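You operate a simulated robot arm through the tools that you are given. There is no shell and no other tool. Be economical: measure what you need, move in short steps, check, and stop when the job is done.

Carry out the task below with a simulated robot arm. There is one attempt and no reset: what you move stays moved.

TASK
Take the yellow eyelet drum tag and put it on top of the drier pot with the orange top.
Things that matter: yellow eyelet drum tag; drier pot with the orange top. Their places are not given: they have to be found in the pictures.

It is judged by the outcome, as a careful person would: the job done as asked, and still so three seconds after it is handed in. It fails if anything else is knocked over, pushed out of place, dropped, spilled or broken.

THE ROBOT
A 6-joint arm with a two-finger parallel gripper, fixed in place. Base frame: the origin is at the foot of the arm, x ahead of it, y to its left, z up; the work surface is at about z = 0. Lengths are in mm, angles in degrees, forces in N, time in s.
With the tool pointing down near the work surface it reaches from about 140 to 580 mm from the base axis. Its first joint turns from -66.0 to 66.0 degrees. Payload 2.1 kg.
Tool frame: the origin (TCP) lies between the finger pads and is the grasp point; the fingertips stand 30 mm ahead of it; z points along the fingers, y is the line along which they close. The gripper opens to 94 mm. The fingers are 28 mm wide and 10 mm thick; the gripper's body (50 by 96 mm) begins 55 mm behind the TCP.
Orientation is that of the tool frame in the base frame, as [roll, pitch, yaw] about the fixed x, y, z axes, in that order (R = Rz(yaw) Ry(pitch) Rx(roll)). With the fingers straight down and closing along the base's y, the tool's x points along the base's -x, its y along +y and its z along -z.

THE INTERFACE
- The arm moves only by the tool drive_tool. Its argument "moves" is a list of rows, each a list of 3 entries, a list of its own where there are three numbers: the shift along the tool's x, y, z in m, then the turn, a rotation vector about the tool's x, y, z in degrees, then the gripper command, from -1 (shut) to 1 (fully open), values between in proportion. In form: [[[x, y, z], [ax, ay, az], fingers], ...]. A call has 1 to 20 rows; each row shifts and turns the commanded pose from where the row before left it, along the tool's axes as they then stand. A row lasts 0.2 s, in which the tool goes at most 50 mm and 8.6 degrees; a call with a longer step from one row to the next is refused whole, and so is a gripper value outside its range. A pose out of reach is approached as far as the arm can. The call stops where the force on the tool passes 40 N (or 10 N more than at its start, if that is more) or the arm is blocked; 0.2 s more then pass. The fingers move at their own pace (about 72 mm/s each) and stop on an object; they squeeze with about 24 N. The grip force told is the motor's: it shows also when the fingers shut on nothing. Time passes only in rows, and 0.2 s behind the last, so rows that do not move let the fingers close. It gives the time, the measured TCP pose, the force on the tool (base axes), the opening and the grip force at its end, in the units of the frame above (readings bear some noise), and new pictures: "show" is both (left out), scene, wrist or none.
- Cameras (640 x 400 px; columns grow to the right, rows downward): "scene" is fixed at [35.5, -355.8, 495.5]; the picture's right is [0.92, -0.39, 0.00], its down [-0.18, -0.43, -0.89] and it looks along [0.34, 0.82, -0.46] (base axes); focal length 319 px, centre (320, 200). "wrist" rides on the gripper at [-37, 0, -58] in the tool frame; the picture's right is [0.00, -1.00, 0.00], its down [0.97, 0.00, -0.24] and it looks along [0.24, 0.00, 0.97] (tool axes); focal length 218 px, centre (320, 200).
- point_at(camera, pixels): for up to 12 pixels [column, row] of the newest picture of that camera ("zoom" is the newest enlarged one), the place [x, y, z] in the base frame of the surface seen there, good to about 2 mm. No time passes.
- close_up(camera, box): a new picture of the part [left, top, right, bottom] of that camera's present view, enlarged. No time passes.
- hand_in(): hands the job in; it is judged then, once.

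Work in short steps. Measure before you move; look again where a grasp or a placing could have gone wrong, and mend it. You have 60 turns and 100 pictures in all, the two below and enlarged ones among them. Open the gripper and draw the arm clear of the work before you hand the job in, unless the task says otherwise; then end with one line.

The tools are called after "Request:" as name(argument=value, ...) on one line, values as JSON. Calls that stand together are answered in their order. drive_tool: Moves the arm, as the interface text tells. Its arguments: {"type":"object","properties":{"moves":{"type":"array","items":{"type":"array"}},"show":{"type":"string","enum":["both","scene","wrist","none"]}},"required":["moves"]} The other tools are called the same way: point_at (camera, pixels) gives the place of the surface under pixels of a picture; close_up (camera, box) takes an enlarged picture of a part of a camera's view; hand_in () hands the job in.

At the start:

```text
t: 0.0
tool_pos: [216.5, 206.3, 342.8]
orientation: [179.9, 0.0, -179.9]
force: [-0.1, 0.4, 0.0]
width: 94.0
finger_force: 0.1
```

scene: 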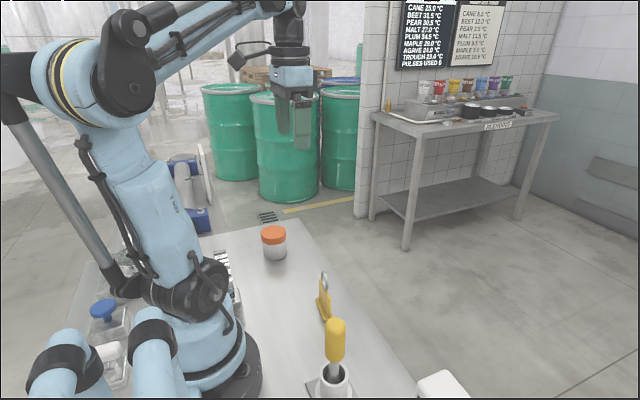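
wrist: 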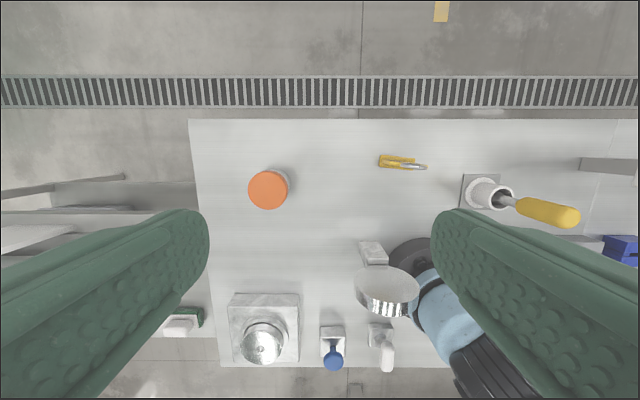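

The scene shows the orange-topped pot at about (274,240) and the yellow tag at about (323,300). I enlarge both views to see the shapes.

Request:
close_up(camera="scene", box=[240, 210, 400, 390])

Request:
close_up(camera="wrist", box=[360, 130, 460, 190])

Request:
point_at(camera="wrist", pixels=[[268, 190], [250, 190], [286, 190], [268, 172], [268, 208], [382, 161], [397, 163], [412, 165], [424, 167], [397, 150], [397, 175]])

Request:
point_at(camera="scene", pixels=[[274, 232], [323, 278], [323, 290], [324, 300], [322, 310], [327, 318], [318, 305], [335, 340]])

```text
2.22 times, centred on (320, 300) of scene
```

zoom: 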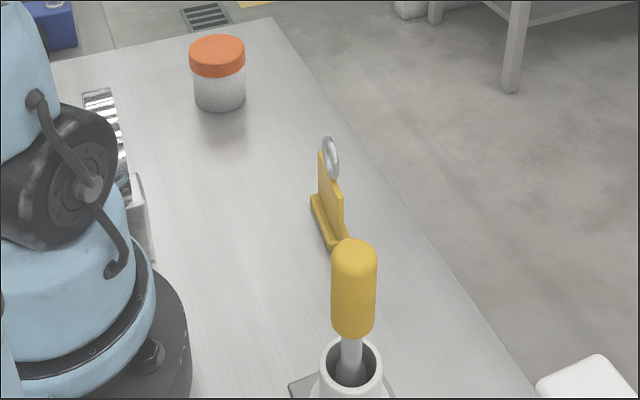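

```text
6.40 times, centred on (410, 160) of wrist
```

zoom: 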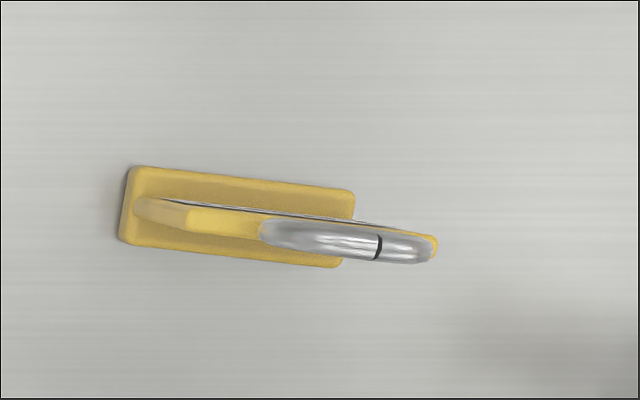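

```text
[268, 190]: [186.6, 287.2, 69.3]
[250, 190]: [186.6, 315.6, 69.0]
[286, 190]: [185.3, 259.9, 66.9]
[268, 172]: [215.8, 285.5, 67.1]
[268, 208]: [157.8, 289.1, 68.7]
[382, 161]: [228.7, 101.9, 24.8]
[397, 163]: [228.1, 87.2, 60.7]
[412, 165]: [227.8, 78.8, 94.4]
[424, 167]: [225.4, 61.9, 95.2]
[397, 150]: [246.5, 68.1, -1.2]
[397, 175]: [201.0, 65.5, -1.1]
```

```text
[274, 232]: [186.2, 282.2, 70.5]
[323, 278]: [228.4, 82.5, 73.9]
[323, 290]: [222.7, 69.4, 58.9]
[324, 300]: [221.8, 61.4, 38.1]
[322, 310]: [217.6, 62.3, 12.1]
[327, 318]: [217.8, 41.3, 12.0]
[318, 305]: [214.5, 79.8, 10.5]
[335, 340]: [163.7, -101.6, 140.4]
```

The tag is an L-shape: an upright plate with a ring, standing on a foot. I measure its foot corners and plate line in the wrist zoom.

Request:
point_at(camera="zoom", pixels=[[133, 172], [350, 194], [336, 262], [126, 238], [150, 208], [190, 222], [230, 224], [265, 235], [320, 240], [400, 246], [430, 250], [250, 190]])

Request:
close_up(camera="scene", box=[300, 262, 350, 328])

```text
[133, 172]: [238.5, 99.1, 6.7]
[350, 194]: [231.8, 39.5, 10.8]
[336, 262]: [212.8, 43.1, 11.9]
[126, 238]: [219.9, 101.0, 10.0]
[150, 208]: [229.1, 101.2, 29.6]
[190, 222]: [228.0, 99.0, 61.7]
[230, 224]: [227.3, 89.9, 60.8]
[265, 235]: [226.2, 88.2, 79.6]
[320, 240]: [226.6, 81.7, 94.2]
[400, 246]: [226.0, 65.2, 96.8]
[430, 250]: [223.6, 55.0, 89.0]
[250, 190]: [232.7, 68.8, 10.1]
```

```text
6.06 times, centred on (325, 295) of scene
```

zoom: 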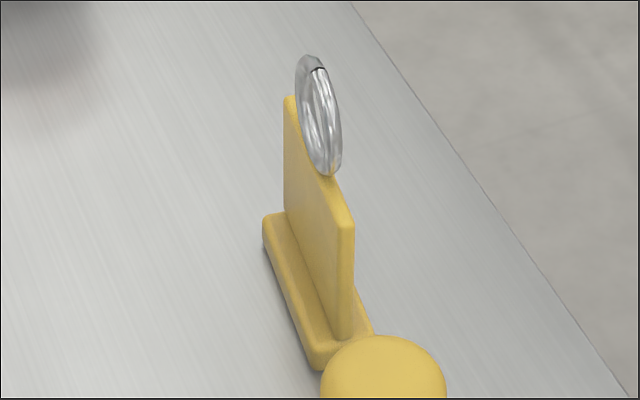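

The tag's foot is about 61 x 20 mm, centred near (226, 71), with its long axis about 6.5° off y. The plate reaches z≈62 and the ring z≈97. I move above it at height and turn -83.5°, so the fingers close across the plate.

Request:
drive_tool(moves=[[[-0.0024, -0.034, 0], [0, 0, 0], 1], [[-0.0024, -0.034, 0], [0, 0, 0], 1], [[-0.0024, -0.034, 0], [0, 0, 0], 1], [[-0.0024, -0.0335, 0], [0, 0, 0], 1], [[0, 0, 0], [0, 0, -8.35], 1], [[0, 0, 0], [0, 0, -8.35], 1], [[0, 0, 0], [0, 0, -8.35], 1], [[0, 0, 0], [0, 0, -8.35], 1], [[0, 0, 0], [0, 0, -8.35], 1], [[0, 0, 0], [0, 0, -8.35], 1], [[0, 0, 0], [0, 0, -8.35], 1], [[0, 0, 0], [0, 0, -8.35], 1], [[0, 0, 0], [0, 0, -8.35], 1], [[0, 0, 0], [0, 0, -8.35], 1], [[0, 0, 0], [0, 0, 0], 1]])

```text
t: 3.2
tool_pos: [225.4, 71.5, 343.6]
orientation: [180.0, 0.1, -96.3]
force: [-0.9, -0.4, -0.8]
width: 94.0
finger_force: 0.1
```

scene: 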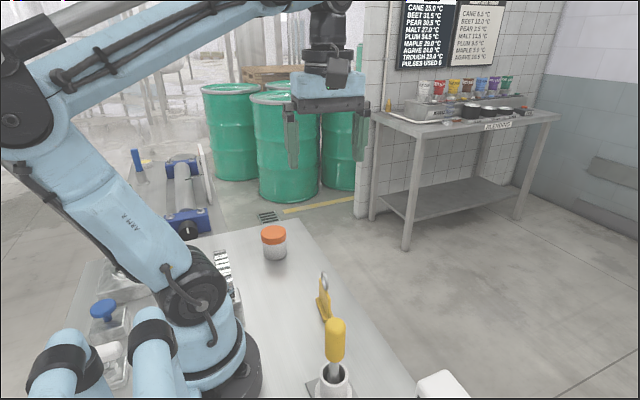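
wrist: 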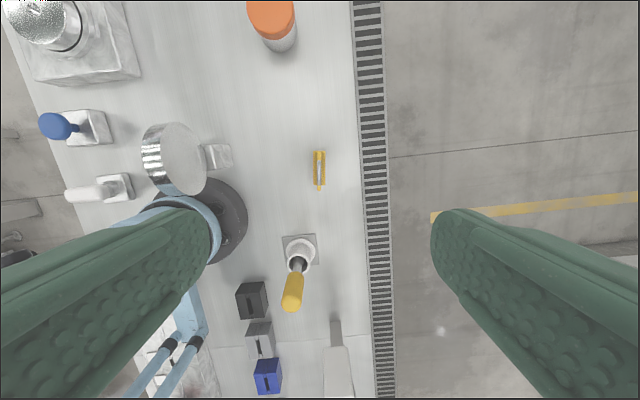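

The tag sits centred at column 320, between the fingers. I descend to about z=150 and check the alignment.

Request:
drive_tool(moves=[[[0, 0, 0.04], [0, 0, 0], 0.4], [[0, 0, 0.04], [0, 0, 0], 0.4], [[0, 0, 0.04], [0, 0, 0], 0.4], [[0, 0, 0.04], [0, 0, 0], 0.4], [[0, 0, 0.034], [0, 0, 0], 0.4], [[0, 0, 0], [0, 0, 0], 0.4]])

Request:
close_up(camera="wrist", box=[260, 100, 388, 180])

```text
t: 4.6
tool_pos: [226.2, 71.8, 149.1]
orientation: [-180.0, 0.1, -96.4]
force: [-0.1, 0.8, 0.0]
width: 65.9
finger_force: 0.0
```

scene: 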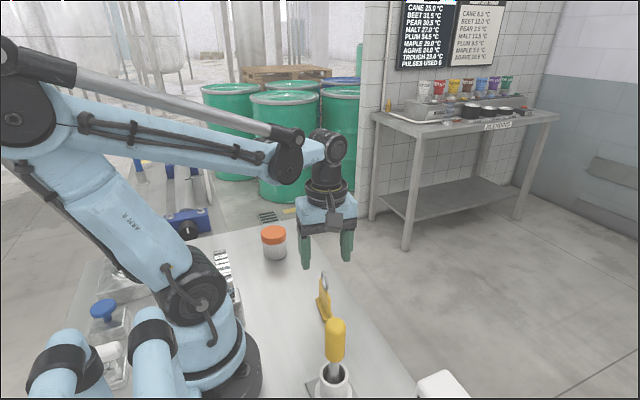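
wrist: 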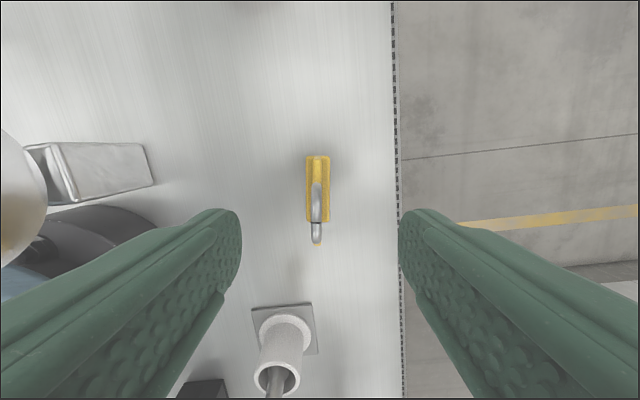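

```text
5.00 times, centred on (324, 140) of wrist
```

zoom: 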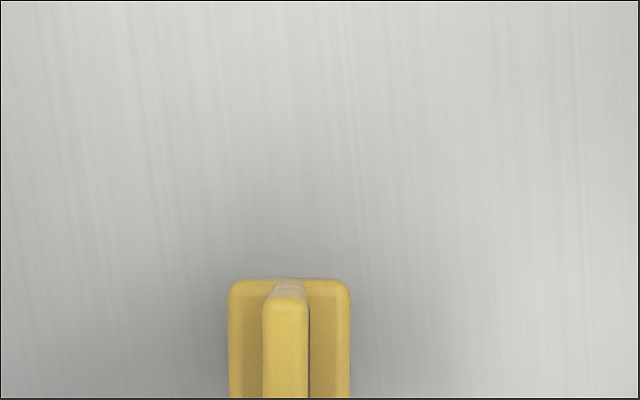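

Alignment looks good, with the plate near column 317. I enlarge the whole tag to check the ring and the lateral offset.

Request:
close_up(camera="wrist", box=[232, 145, 408, 255])

Request:
point_at(camera="wrist", pixels=[[308, 160], [328, 160], [308, 218], [329, 218], [318, 157], [318, 170], [317, 185], [317, 200], [317, 215], [317, 225], [317, 238], [317, 245]])

```text
3.64 times, centred on (320, 200) of wrist
```

zoom: 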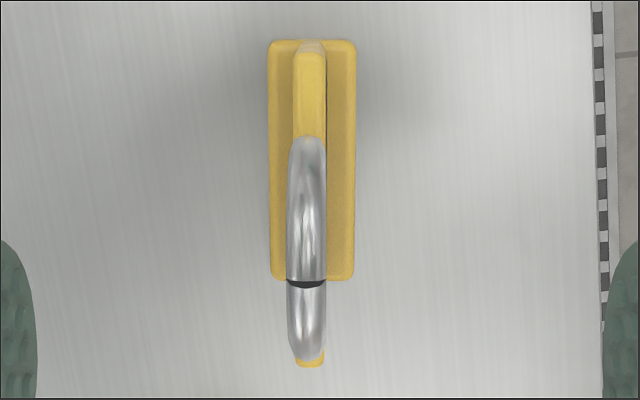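

```text
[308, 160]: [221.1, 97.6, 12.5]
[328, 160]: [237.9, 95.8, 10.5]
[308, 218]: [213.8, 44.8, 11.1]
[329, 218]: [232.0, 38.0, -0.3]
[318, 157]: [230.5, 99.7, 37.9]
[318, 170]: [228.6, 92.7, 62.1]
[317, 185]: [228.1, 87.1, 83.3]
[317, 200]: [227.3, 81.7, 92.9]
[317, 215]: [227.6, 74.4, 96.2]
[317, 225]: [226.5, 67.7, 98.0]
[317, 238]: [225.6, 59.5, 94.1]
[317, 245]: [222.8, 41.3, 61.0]
```

The plate is centred at about (226.5, 70), in line with the tool. I descend to z=52, with the tips at 22 above the foot and the body at 107 above the ring, then close.

Request:
drive_tool(moves=[[[0.001, 0, 0.03], [0, 0, 0], 0.4], [[0, 0, 0.03], [0, 0, 0], 0.4], [[0, 0, 0.02], [0, 0, 0], 0.4], [[0, 0, 0.017], [0, 0, 0], 0.4], [[0, 0, 0], [0, 0, 0], 0.4]])

```text
t: 5.8
tool_pos: [226.8, 70.4, 51.9]
orientation: [-179.9, 0.1, -96.4]
force: [-0.4, 1.0, -0.2]
width: 65.8
finger_force: 0.0
```

scene: 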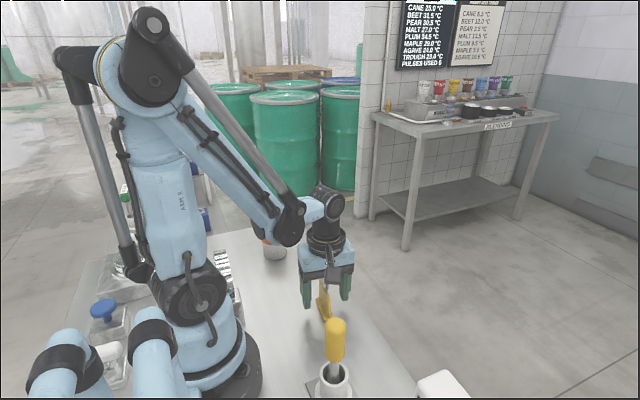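
wrist: 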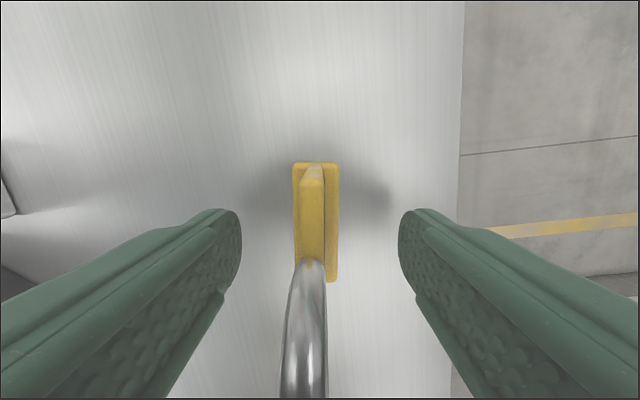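

The plate sits 1–2 mm left of centre, so I nudge +1.5 mm along tool y and close.

Request:
drive_tool(moves=[[[0, 0.0015, 0], [0, 0, 0], 0.4], [[0, 0, 0], [0, 0, 0], 0], [[0, 0, 0], [0, 0, 0], -0.4], [[0, 0, 0], [0, 0, 0], -0.8], [[0, 0, 0], [0, 0, 0], -1], [[0, 0, 0], [0, 0, 0], -1], [[0, 0, 0], [0, 0, 0], -1]])

```text
t: 7.4
tool_pos: [226.0, 71.0, 52.6]
orientation: [179.9, 0.2, -96.4]
force: [-0.1, 0.8, 0.1]
width: 9.8
finger_force: 24.1
```

scene: 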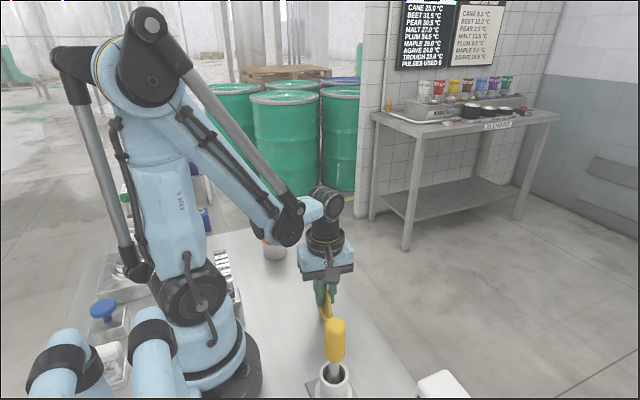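
wrist: 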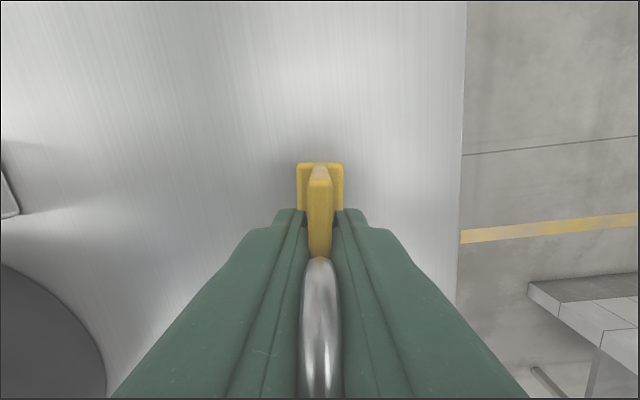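

Gripped at 9.8 mm with 24 N. I lift 120 mm.

Request:
drive_tool(moves=[[[0, 0, -0.01], [0, 0, 0], -1], [[0, 0, -0.02], [0, 0, 0], -1], [[0, 0, -0.03], [0, 0, 0], -1], [[0, 0, -0.03], [0, 0, 0], -1], [[0, 0, -0.03], [0, 0, 0], -1], [[0, 0, 0], [0, 0, 0], -1]])

Request:
close_up(camera="scene", box=[240, 180, 400, 290])

```text
t: 8.8
tool_pos: [225.6, 72.2, 172.9]
orientation: [180.0, 0.1, -96.4]
force: [-0.1, -0.1, -0.6]
width: 9.8
finger_force: 23.9
```

scene: 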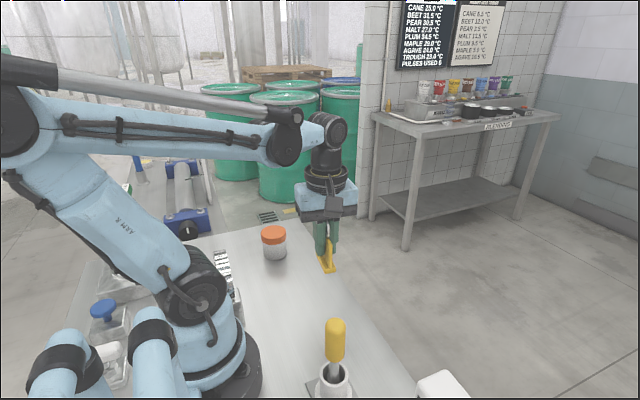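
wrist: 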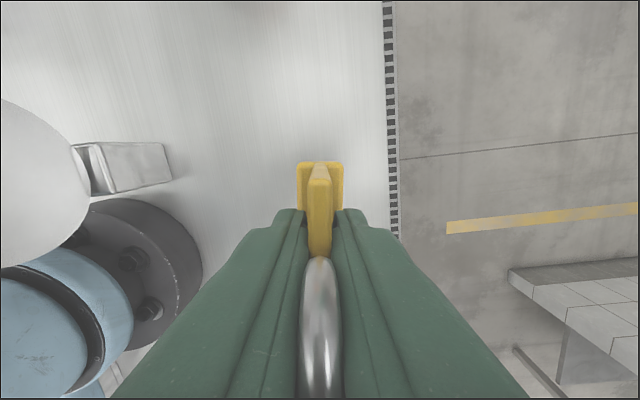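

```text
3.64 times, centred on (320, 235) of scene
```

zoom: 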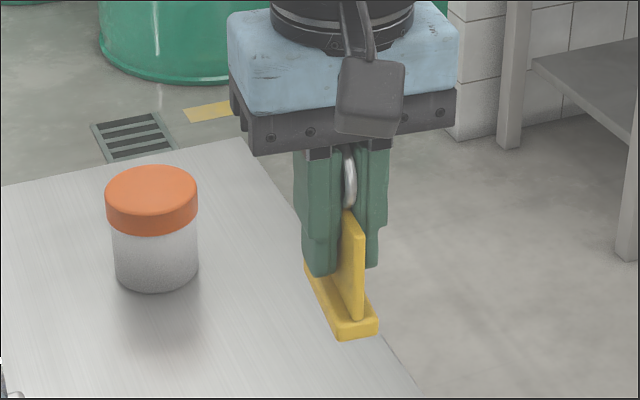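

Held level. The lid centre is at about (187, 287.5), with its top at z≈69. I carry the tag over it at the present height.

Request:
drive_tool(moves=[[[-0.0131, 0.0039, 0], [0, 0, 0], -1], [[-0.0262, 0.0078, 0], [0, 0, 0], -1], [[-0.0262, 0.0078, 0], [0, 0, 0], -1], [[-0.0262, 0.0078, 0], [0, 0, 0], -1], [[-0.0262, 0.0078, 0], [0, 0, 0], -1], [[-0.0262, 0.0078, 0], [0, 0, 0], -1], [[-0.0262, 0.0078, 0], [0, 0, 0], -1], [[-0.0262, 0.0078, 0], [0, 0, 0], -1], [[-0.0131, 0.0039, 0], [0, 0, 0], -1], [[0, 0, 0], [0, 0, 0], -1]])

Request:
close_up(camera="scene", box=[220, 170, 340, 270])

```text
t: 11.0
tool_pos: [187.5, 287.3, 173.6]
orientation: [-179.9, 0.1, -96.5]
force: [-0.9, 0.3, -0.4]
width: 9.9
finger_force: 24.4
```

scene: 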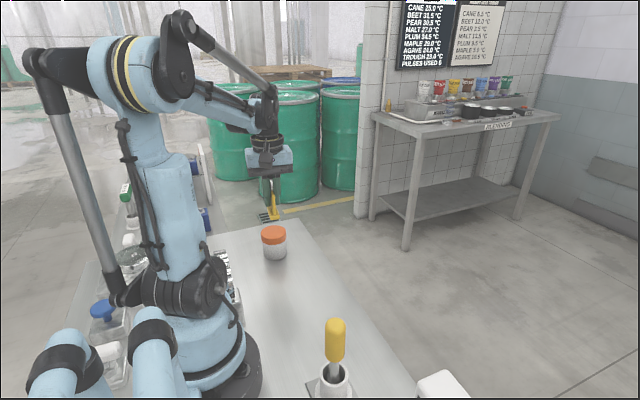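
wrist: 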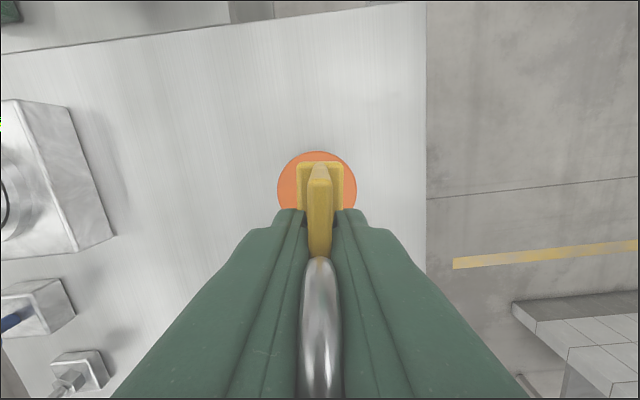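

```text
4.00 times, centred on (280, 220) of scene
```

zoom: 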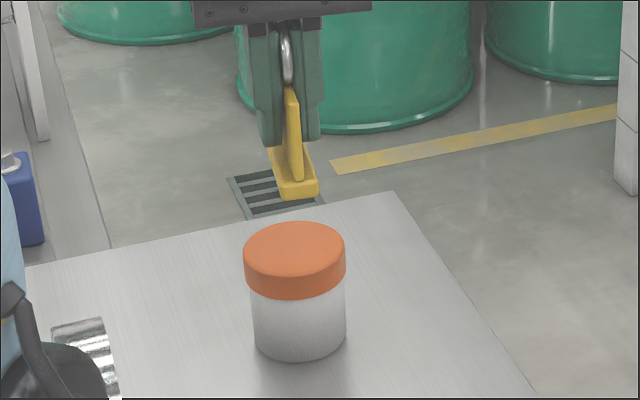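

The pot is directly below. I verify the lid's edges and height once more with unobstructed scene points.

Request:
point_at(camera="zoom", pixels=[[294, 247], [250, 245], [339, 245], [294, 225], [294, 270], [273, 160], [317, 190], [285, 196]])

Request:
point_at(camera="wrist", pixels=[[280, 185], [354, 185], [290, 160], [318, 154], [345, 165]])

```text
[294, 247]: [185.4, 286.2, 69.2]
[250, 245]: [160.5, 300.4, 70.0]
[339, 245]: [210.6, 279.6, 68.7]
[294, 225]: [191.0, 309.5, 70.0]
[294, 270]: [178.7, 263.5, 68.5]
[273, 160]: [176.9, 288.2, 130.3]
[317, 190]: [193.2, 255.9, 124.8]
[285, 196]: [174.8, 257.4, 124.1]
```

```text
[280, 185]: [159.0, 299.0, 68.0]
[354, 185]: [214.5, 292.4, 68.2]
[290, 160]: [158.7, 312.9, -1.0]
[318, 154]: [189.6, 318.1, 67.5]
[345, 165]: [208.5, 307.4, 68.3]
```

The tag's foot is centred over the lid and its bottom is about 52 mm above the lid's top. I lower 47 mm, then check.

Request:
drive_tool(moves=[[[0, 0, 0.015], [0, 0, 0], -1], [[0, 0, 0.015], [0, 0, 0], -1], [[0, 0, 0.01], [0, 0, 0], -1], [[0, 0, 0.007], [0, 0, 0], -1], [[0, 0, 0], [0, 0, 0], -1]], show="scene")

Request:
close_up(camera="scene", box=[234, 190, 314, 260])

```text
t: 12.2
tool_pos: [188.5, 285.1, 125.7]
orientation: [179.9, 0.1, -96.4]
force: [0.5, -0.3, -0.4]
width: 9.8
finger_force: 24.1
```

scene: 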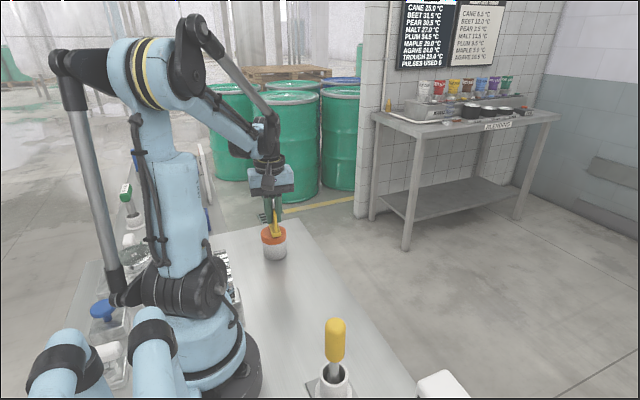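

```text
5.71 times, centred on (274, 225) of scene
```

zoom: 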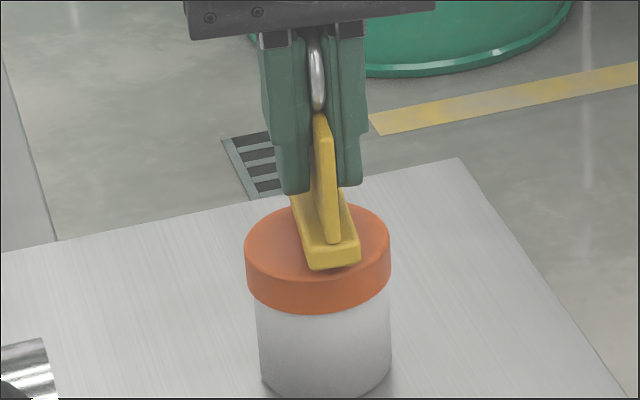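

Foot is about 4 mm above the lid and slightly off (+1.5, -2). I correct this, then lower in small steps.

Request:
drive_tool(moves=[[[-0.0015, 0.0015, 0], [0, 0, 0], -1], [[0, 0, 0.001], [0, 0, 0], -1], [[0, 0, 0.001], [0, 0, 0], -1], [[0, 0, 0.001], [0, 0, 0], -1], [[0, 0, 0], [0, 0, 0], -1]], show="none")

Request:
close_up(camera="scene", box=[244, 205, 304, 255])

```text
t: 13.4
tool_pos: [183.6, 287.6, 122.9]
orientation: [179.9, 0.1, -96.5]
force: [0.9, -0.3, -0.7]
width: 9.6
finger_force: 23.9
```

```text
8.00 times, centred on (274, 230) of scene
```

zoom: 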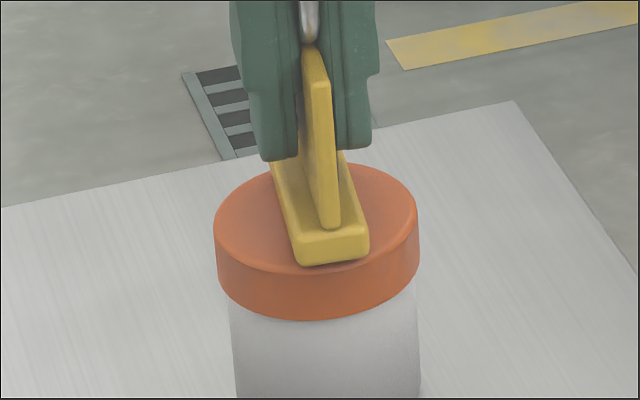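

No contact force yet; position looks good. I continue down in 0.5 mm steps.

Request:
drive_tool(moves=[[[0, 0, 0.0005], [0, 0, 0], -1], [[0, 0, 0.0005], [0, 0, 0], -1], [[0, 0, 0], [0, 0, 0], -1]], show="none")

Request:
point_at(camera="scene", pixels=[[272, 236], [276, 236], [279, 235]])

```text
t: 14.2
tool_pos: [185.0, 287.2, 122.0]
orientation: [-180.0, 0.2, -96.4]
force: [-0.1, 1.6, 3.8]
width: 9.5
finger_force: 23.6
```

```text
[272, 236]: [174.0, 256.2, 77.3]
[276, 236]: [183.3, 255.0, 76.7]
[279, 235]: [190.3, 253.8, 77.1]
```

A 3.8 N upward force shows contact, and the foot centre is about (186, 286), over the lid centre. I open slowly.

Request:
drive_tool(moves=[[[0, 0, 0], [0, 0, 0], -1], [[0, 0, 0], [0, 0, 0], -0.75], [[0, 0, 0], [0, 0, 0], -0.6], [[0, 0, 0], [0, 0, 0], -0.4], [[0, 0, 0], [0, 0, 0], -0.2], [[0, 0, 0], [0, 0, 0], -0.1], [[0, 0, 0], [0, 0, 0], -0.1]])

Request:
close_up(camera="scene", box=[234, 190, 314, 260])

```text
t: 15.8
tool_pos: [185.7, 287.5, 122.7]
orientation: [-180.0, 0.1, -96.5]
force: [0.5, 0.7, 0.5]
width: 42.2
finger_force: 0.1
```

scene: 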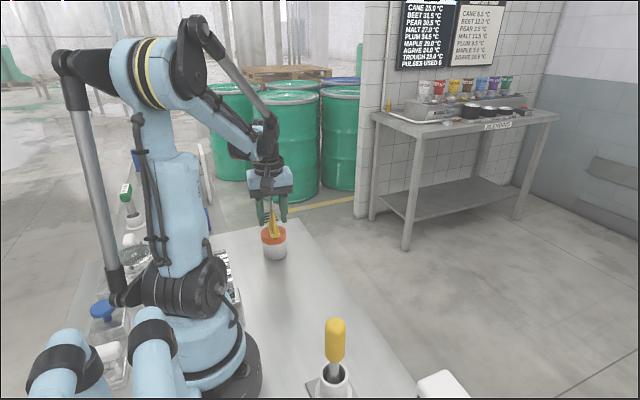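
wrist: 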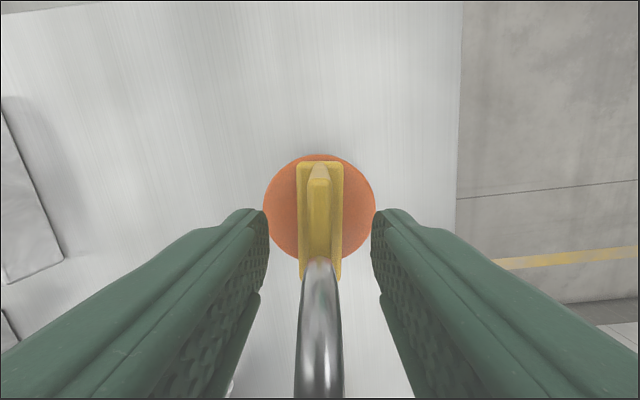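

```text
5.71 times, centred on (274, 225) of scene
```

zoom: 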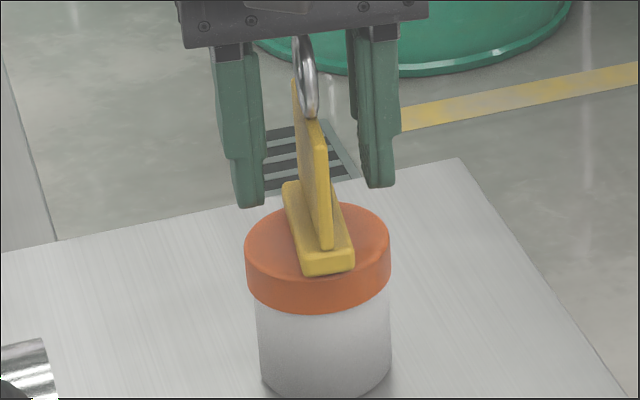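

The tag stands free and level on the lid. I rise straight up.

Request:
drive_tool(moves=[[[0, 0, -0.01], [0, 0, 0], -0.1], [[0, 0, -0.02], [0, 0, 0], -0.1], [[0, 0, -0.03], [0, 0, 0], -0.1], [[0, 0, -0.04], [0, 0, 0], 0.2], [[0, 0, -0.04], [0, 0, 0], 0.5], [[0, 0, -0.04], [0, 0, 0], 1], [[0, 0, -0.02], [0, 0, 0], 1], [[0, 0, 0], [0, 0, 0], 1], [[0, 0, 0], [0, 0, 0], 1]])

Request:
close_up(camera="scene", box=[234, 190, 314, 260])

```text
t: 17.8
tool_pos: [185.5, 286.8, 322.6]
orientation: [180.0, 0.2, -96.4]
force: [0.5, -0.2, -0.1]
width: 93.9
finger_force: 0.0
```

scene: 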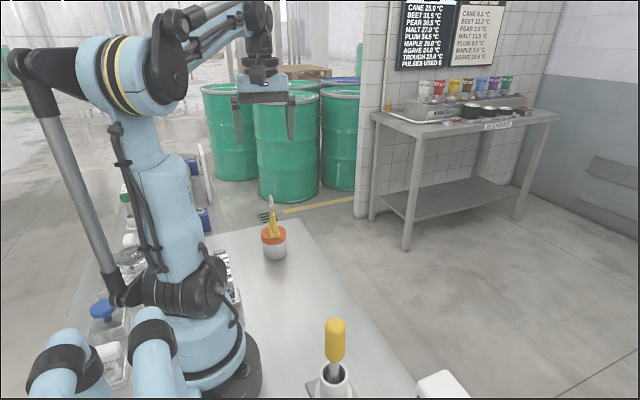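
wrist: 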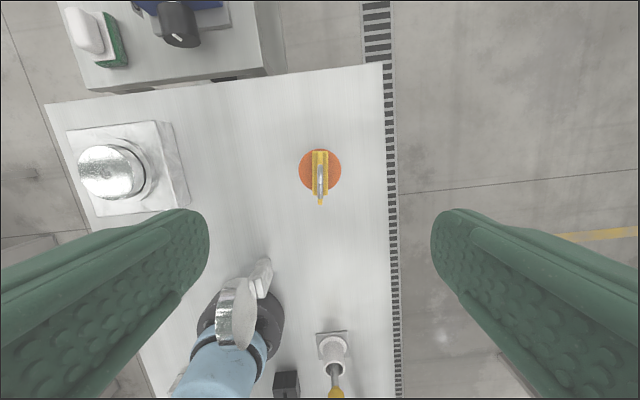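

```text
5.71 times, centred on (274, 225) of scene
```

zoom: 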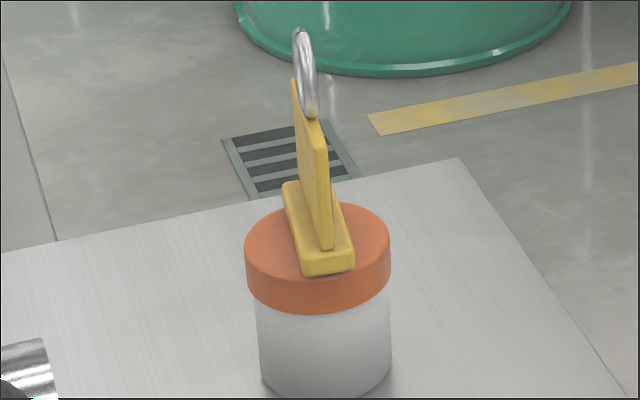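

The tag stands steady and unchanged on the orange lid, and the arm is clear with the gripper open, so I hand in.

Request:
hand_in()

```text
The job is handed in.
```

The yellow eyelet drum tag now stands upright on the orange-topped drier pot. The arm is clear above it with the gripper open, and nothing else was moved.
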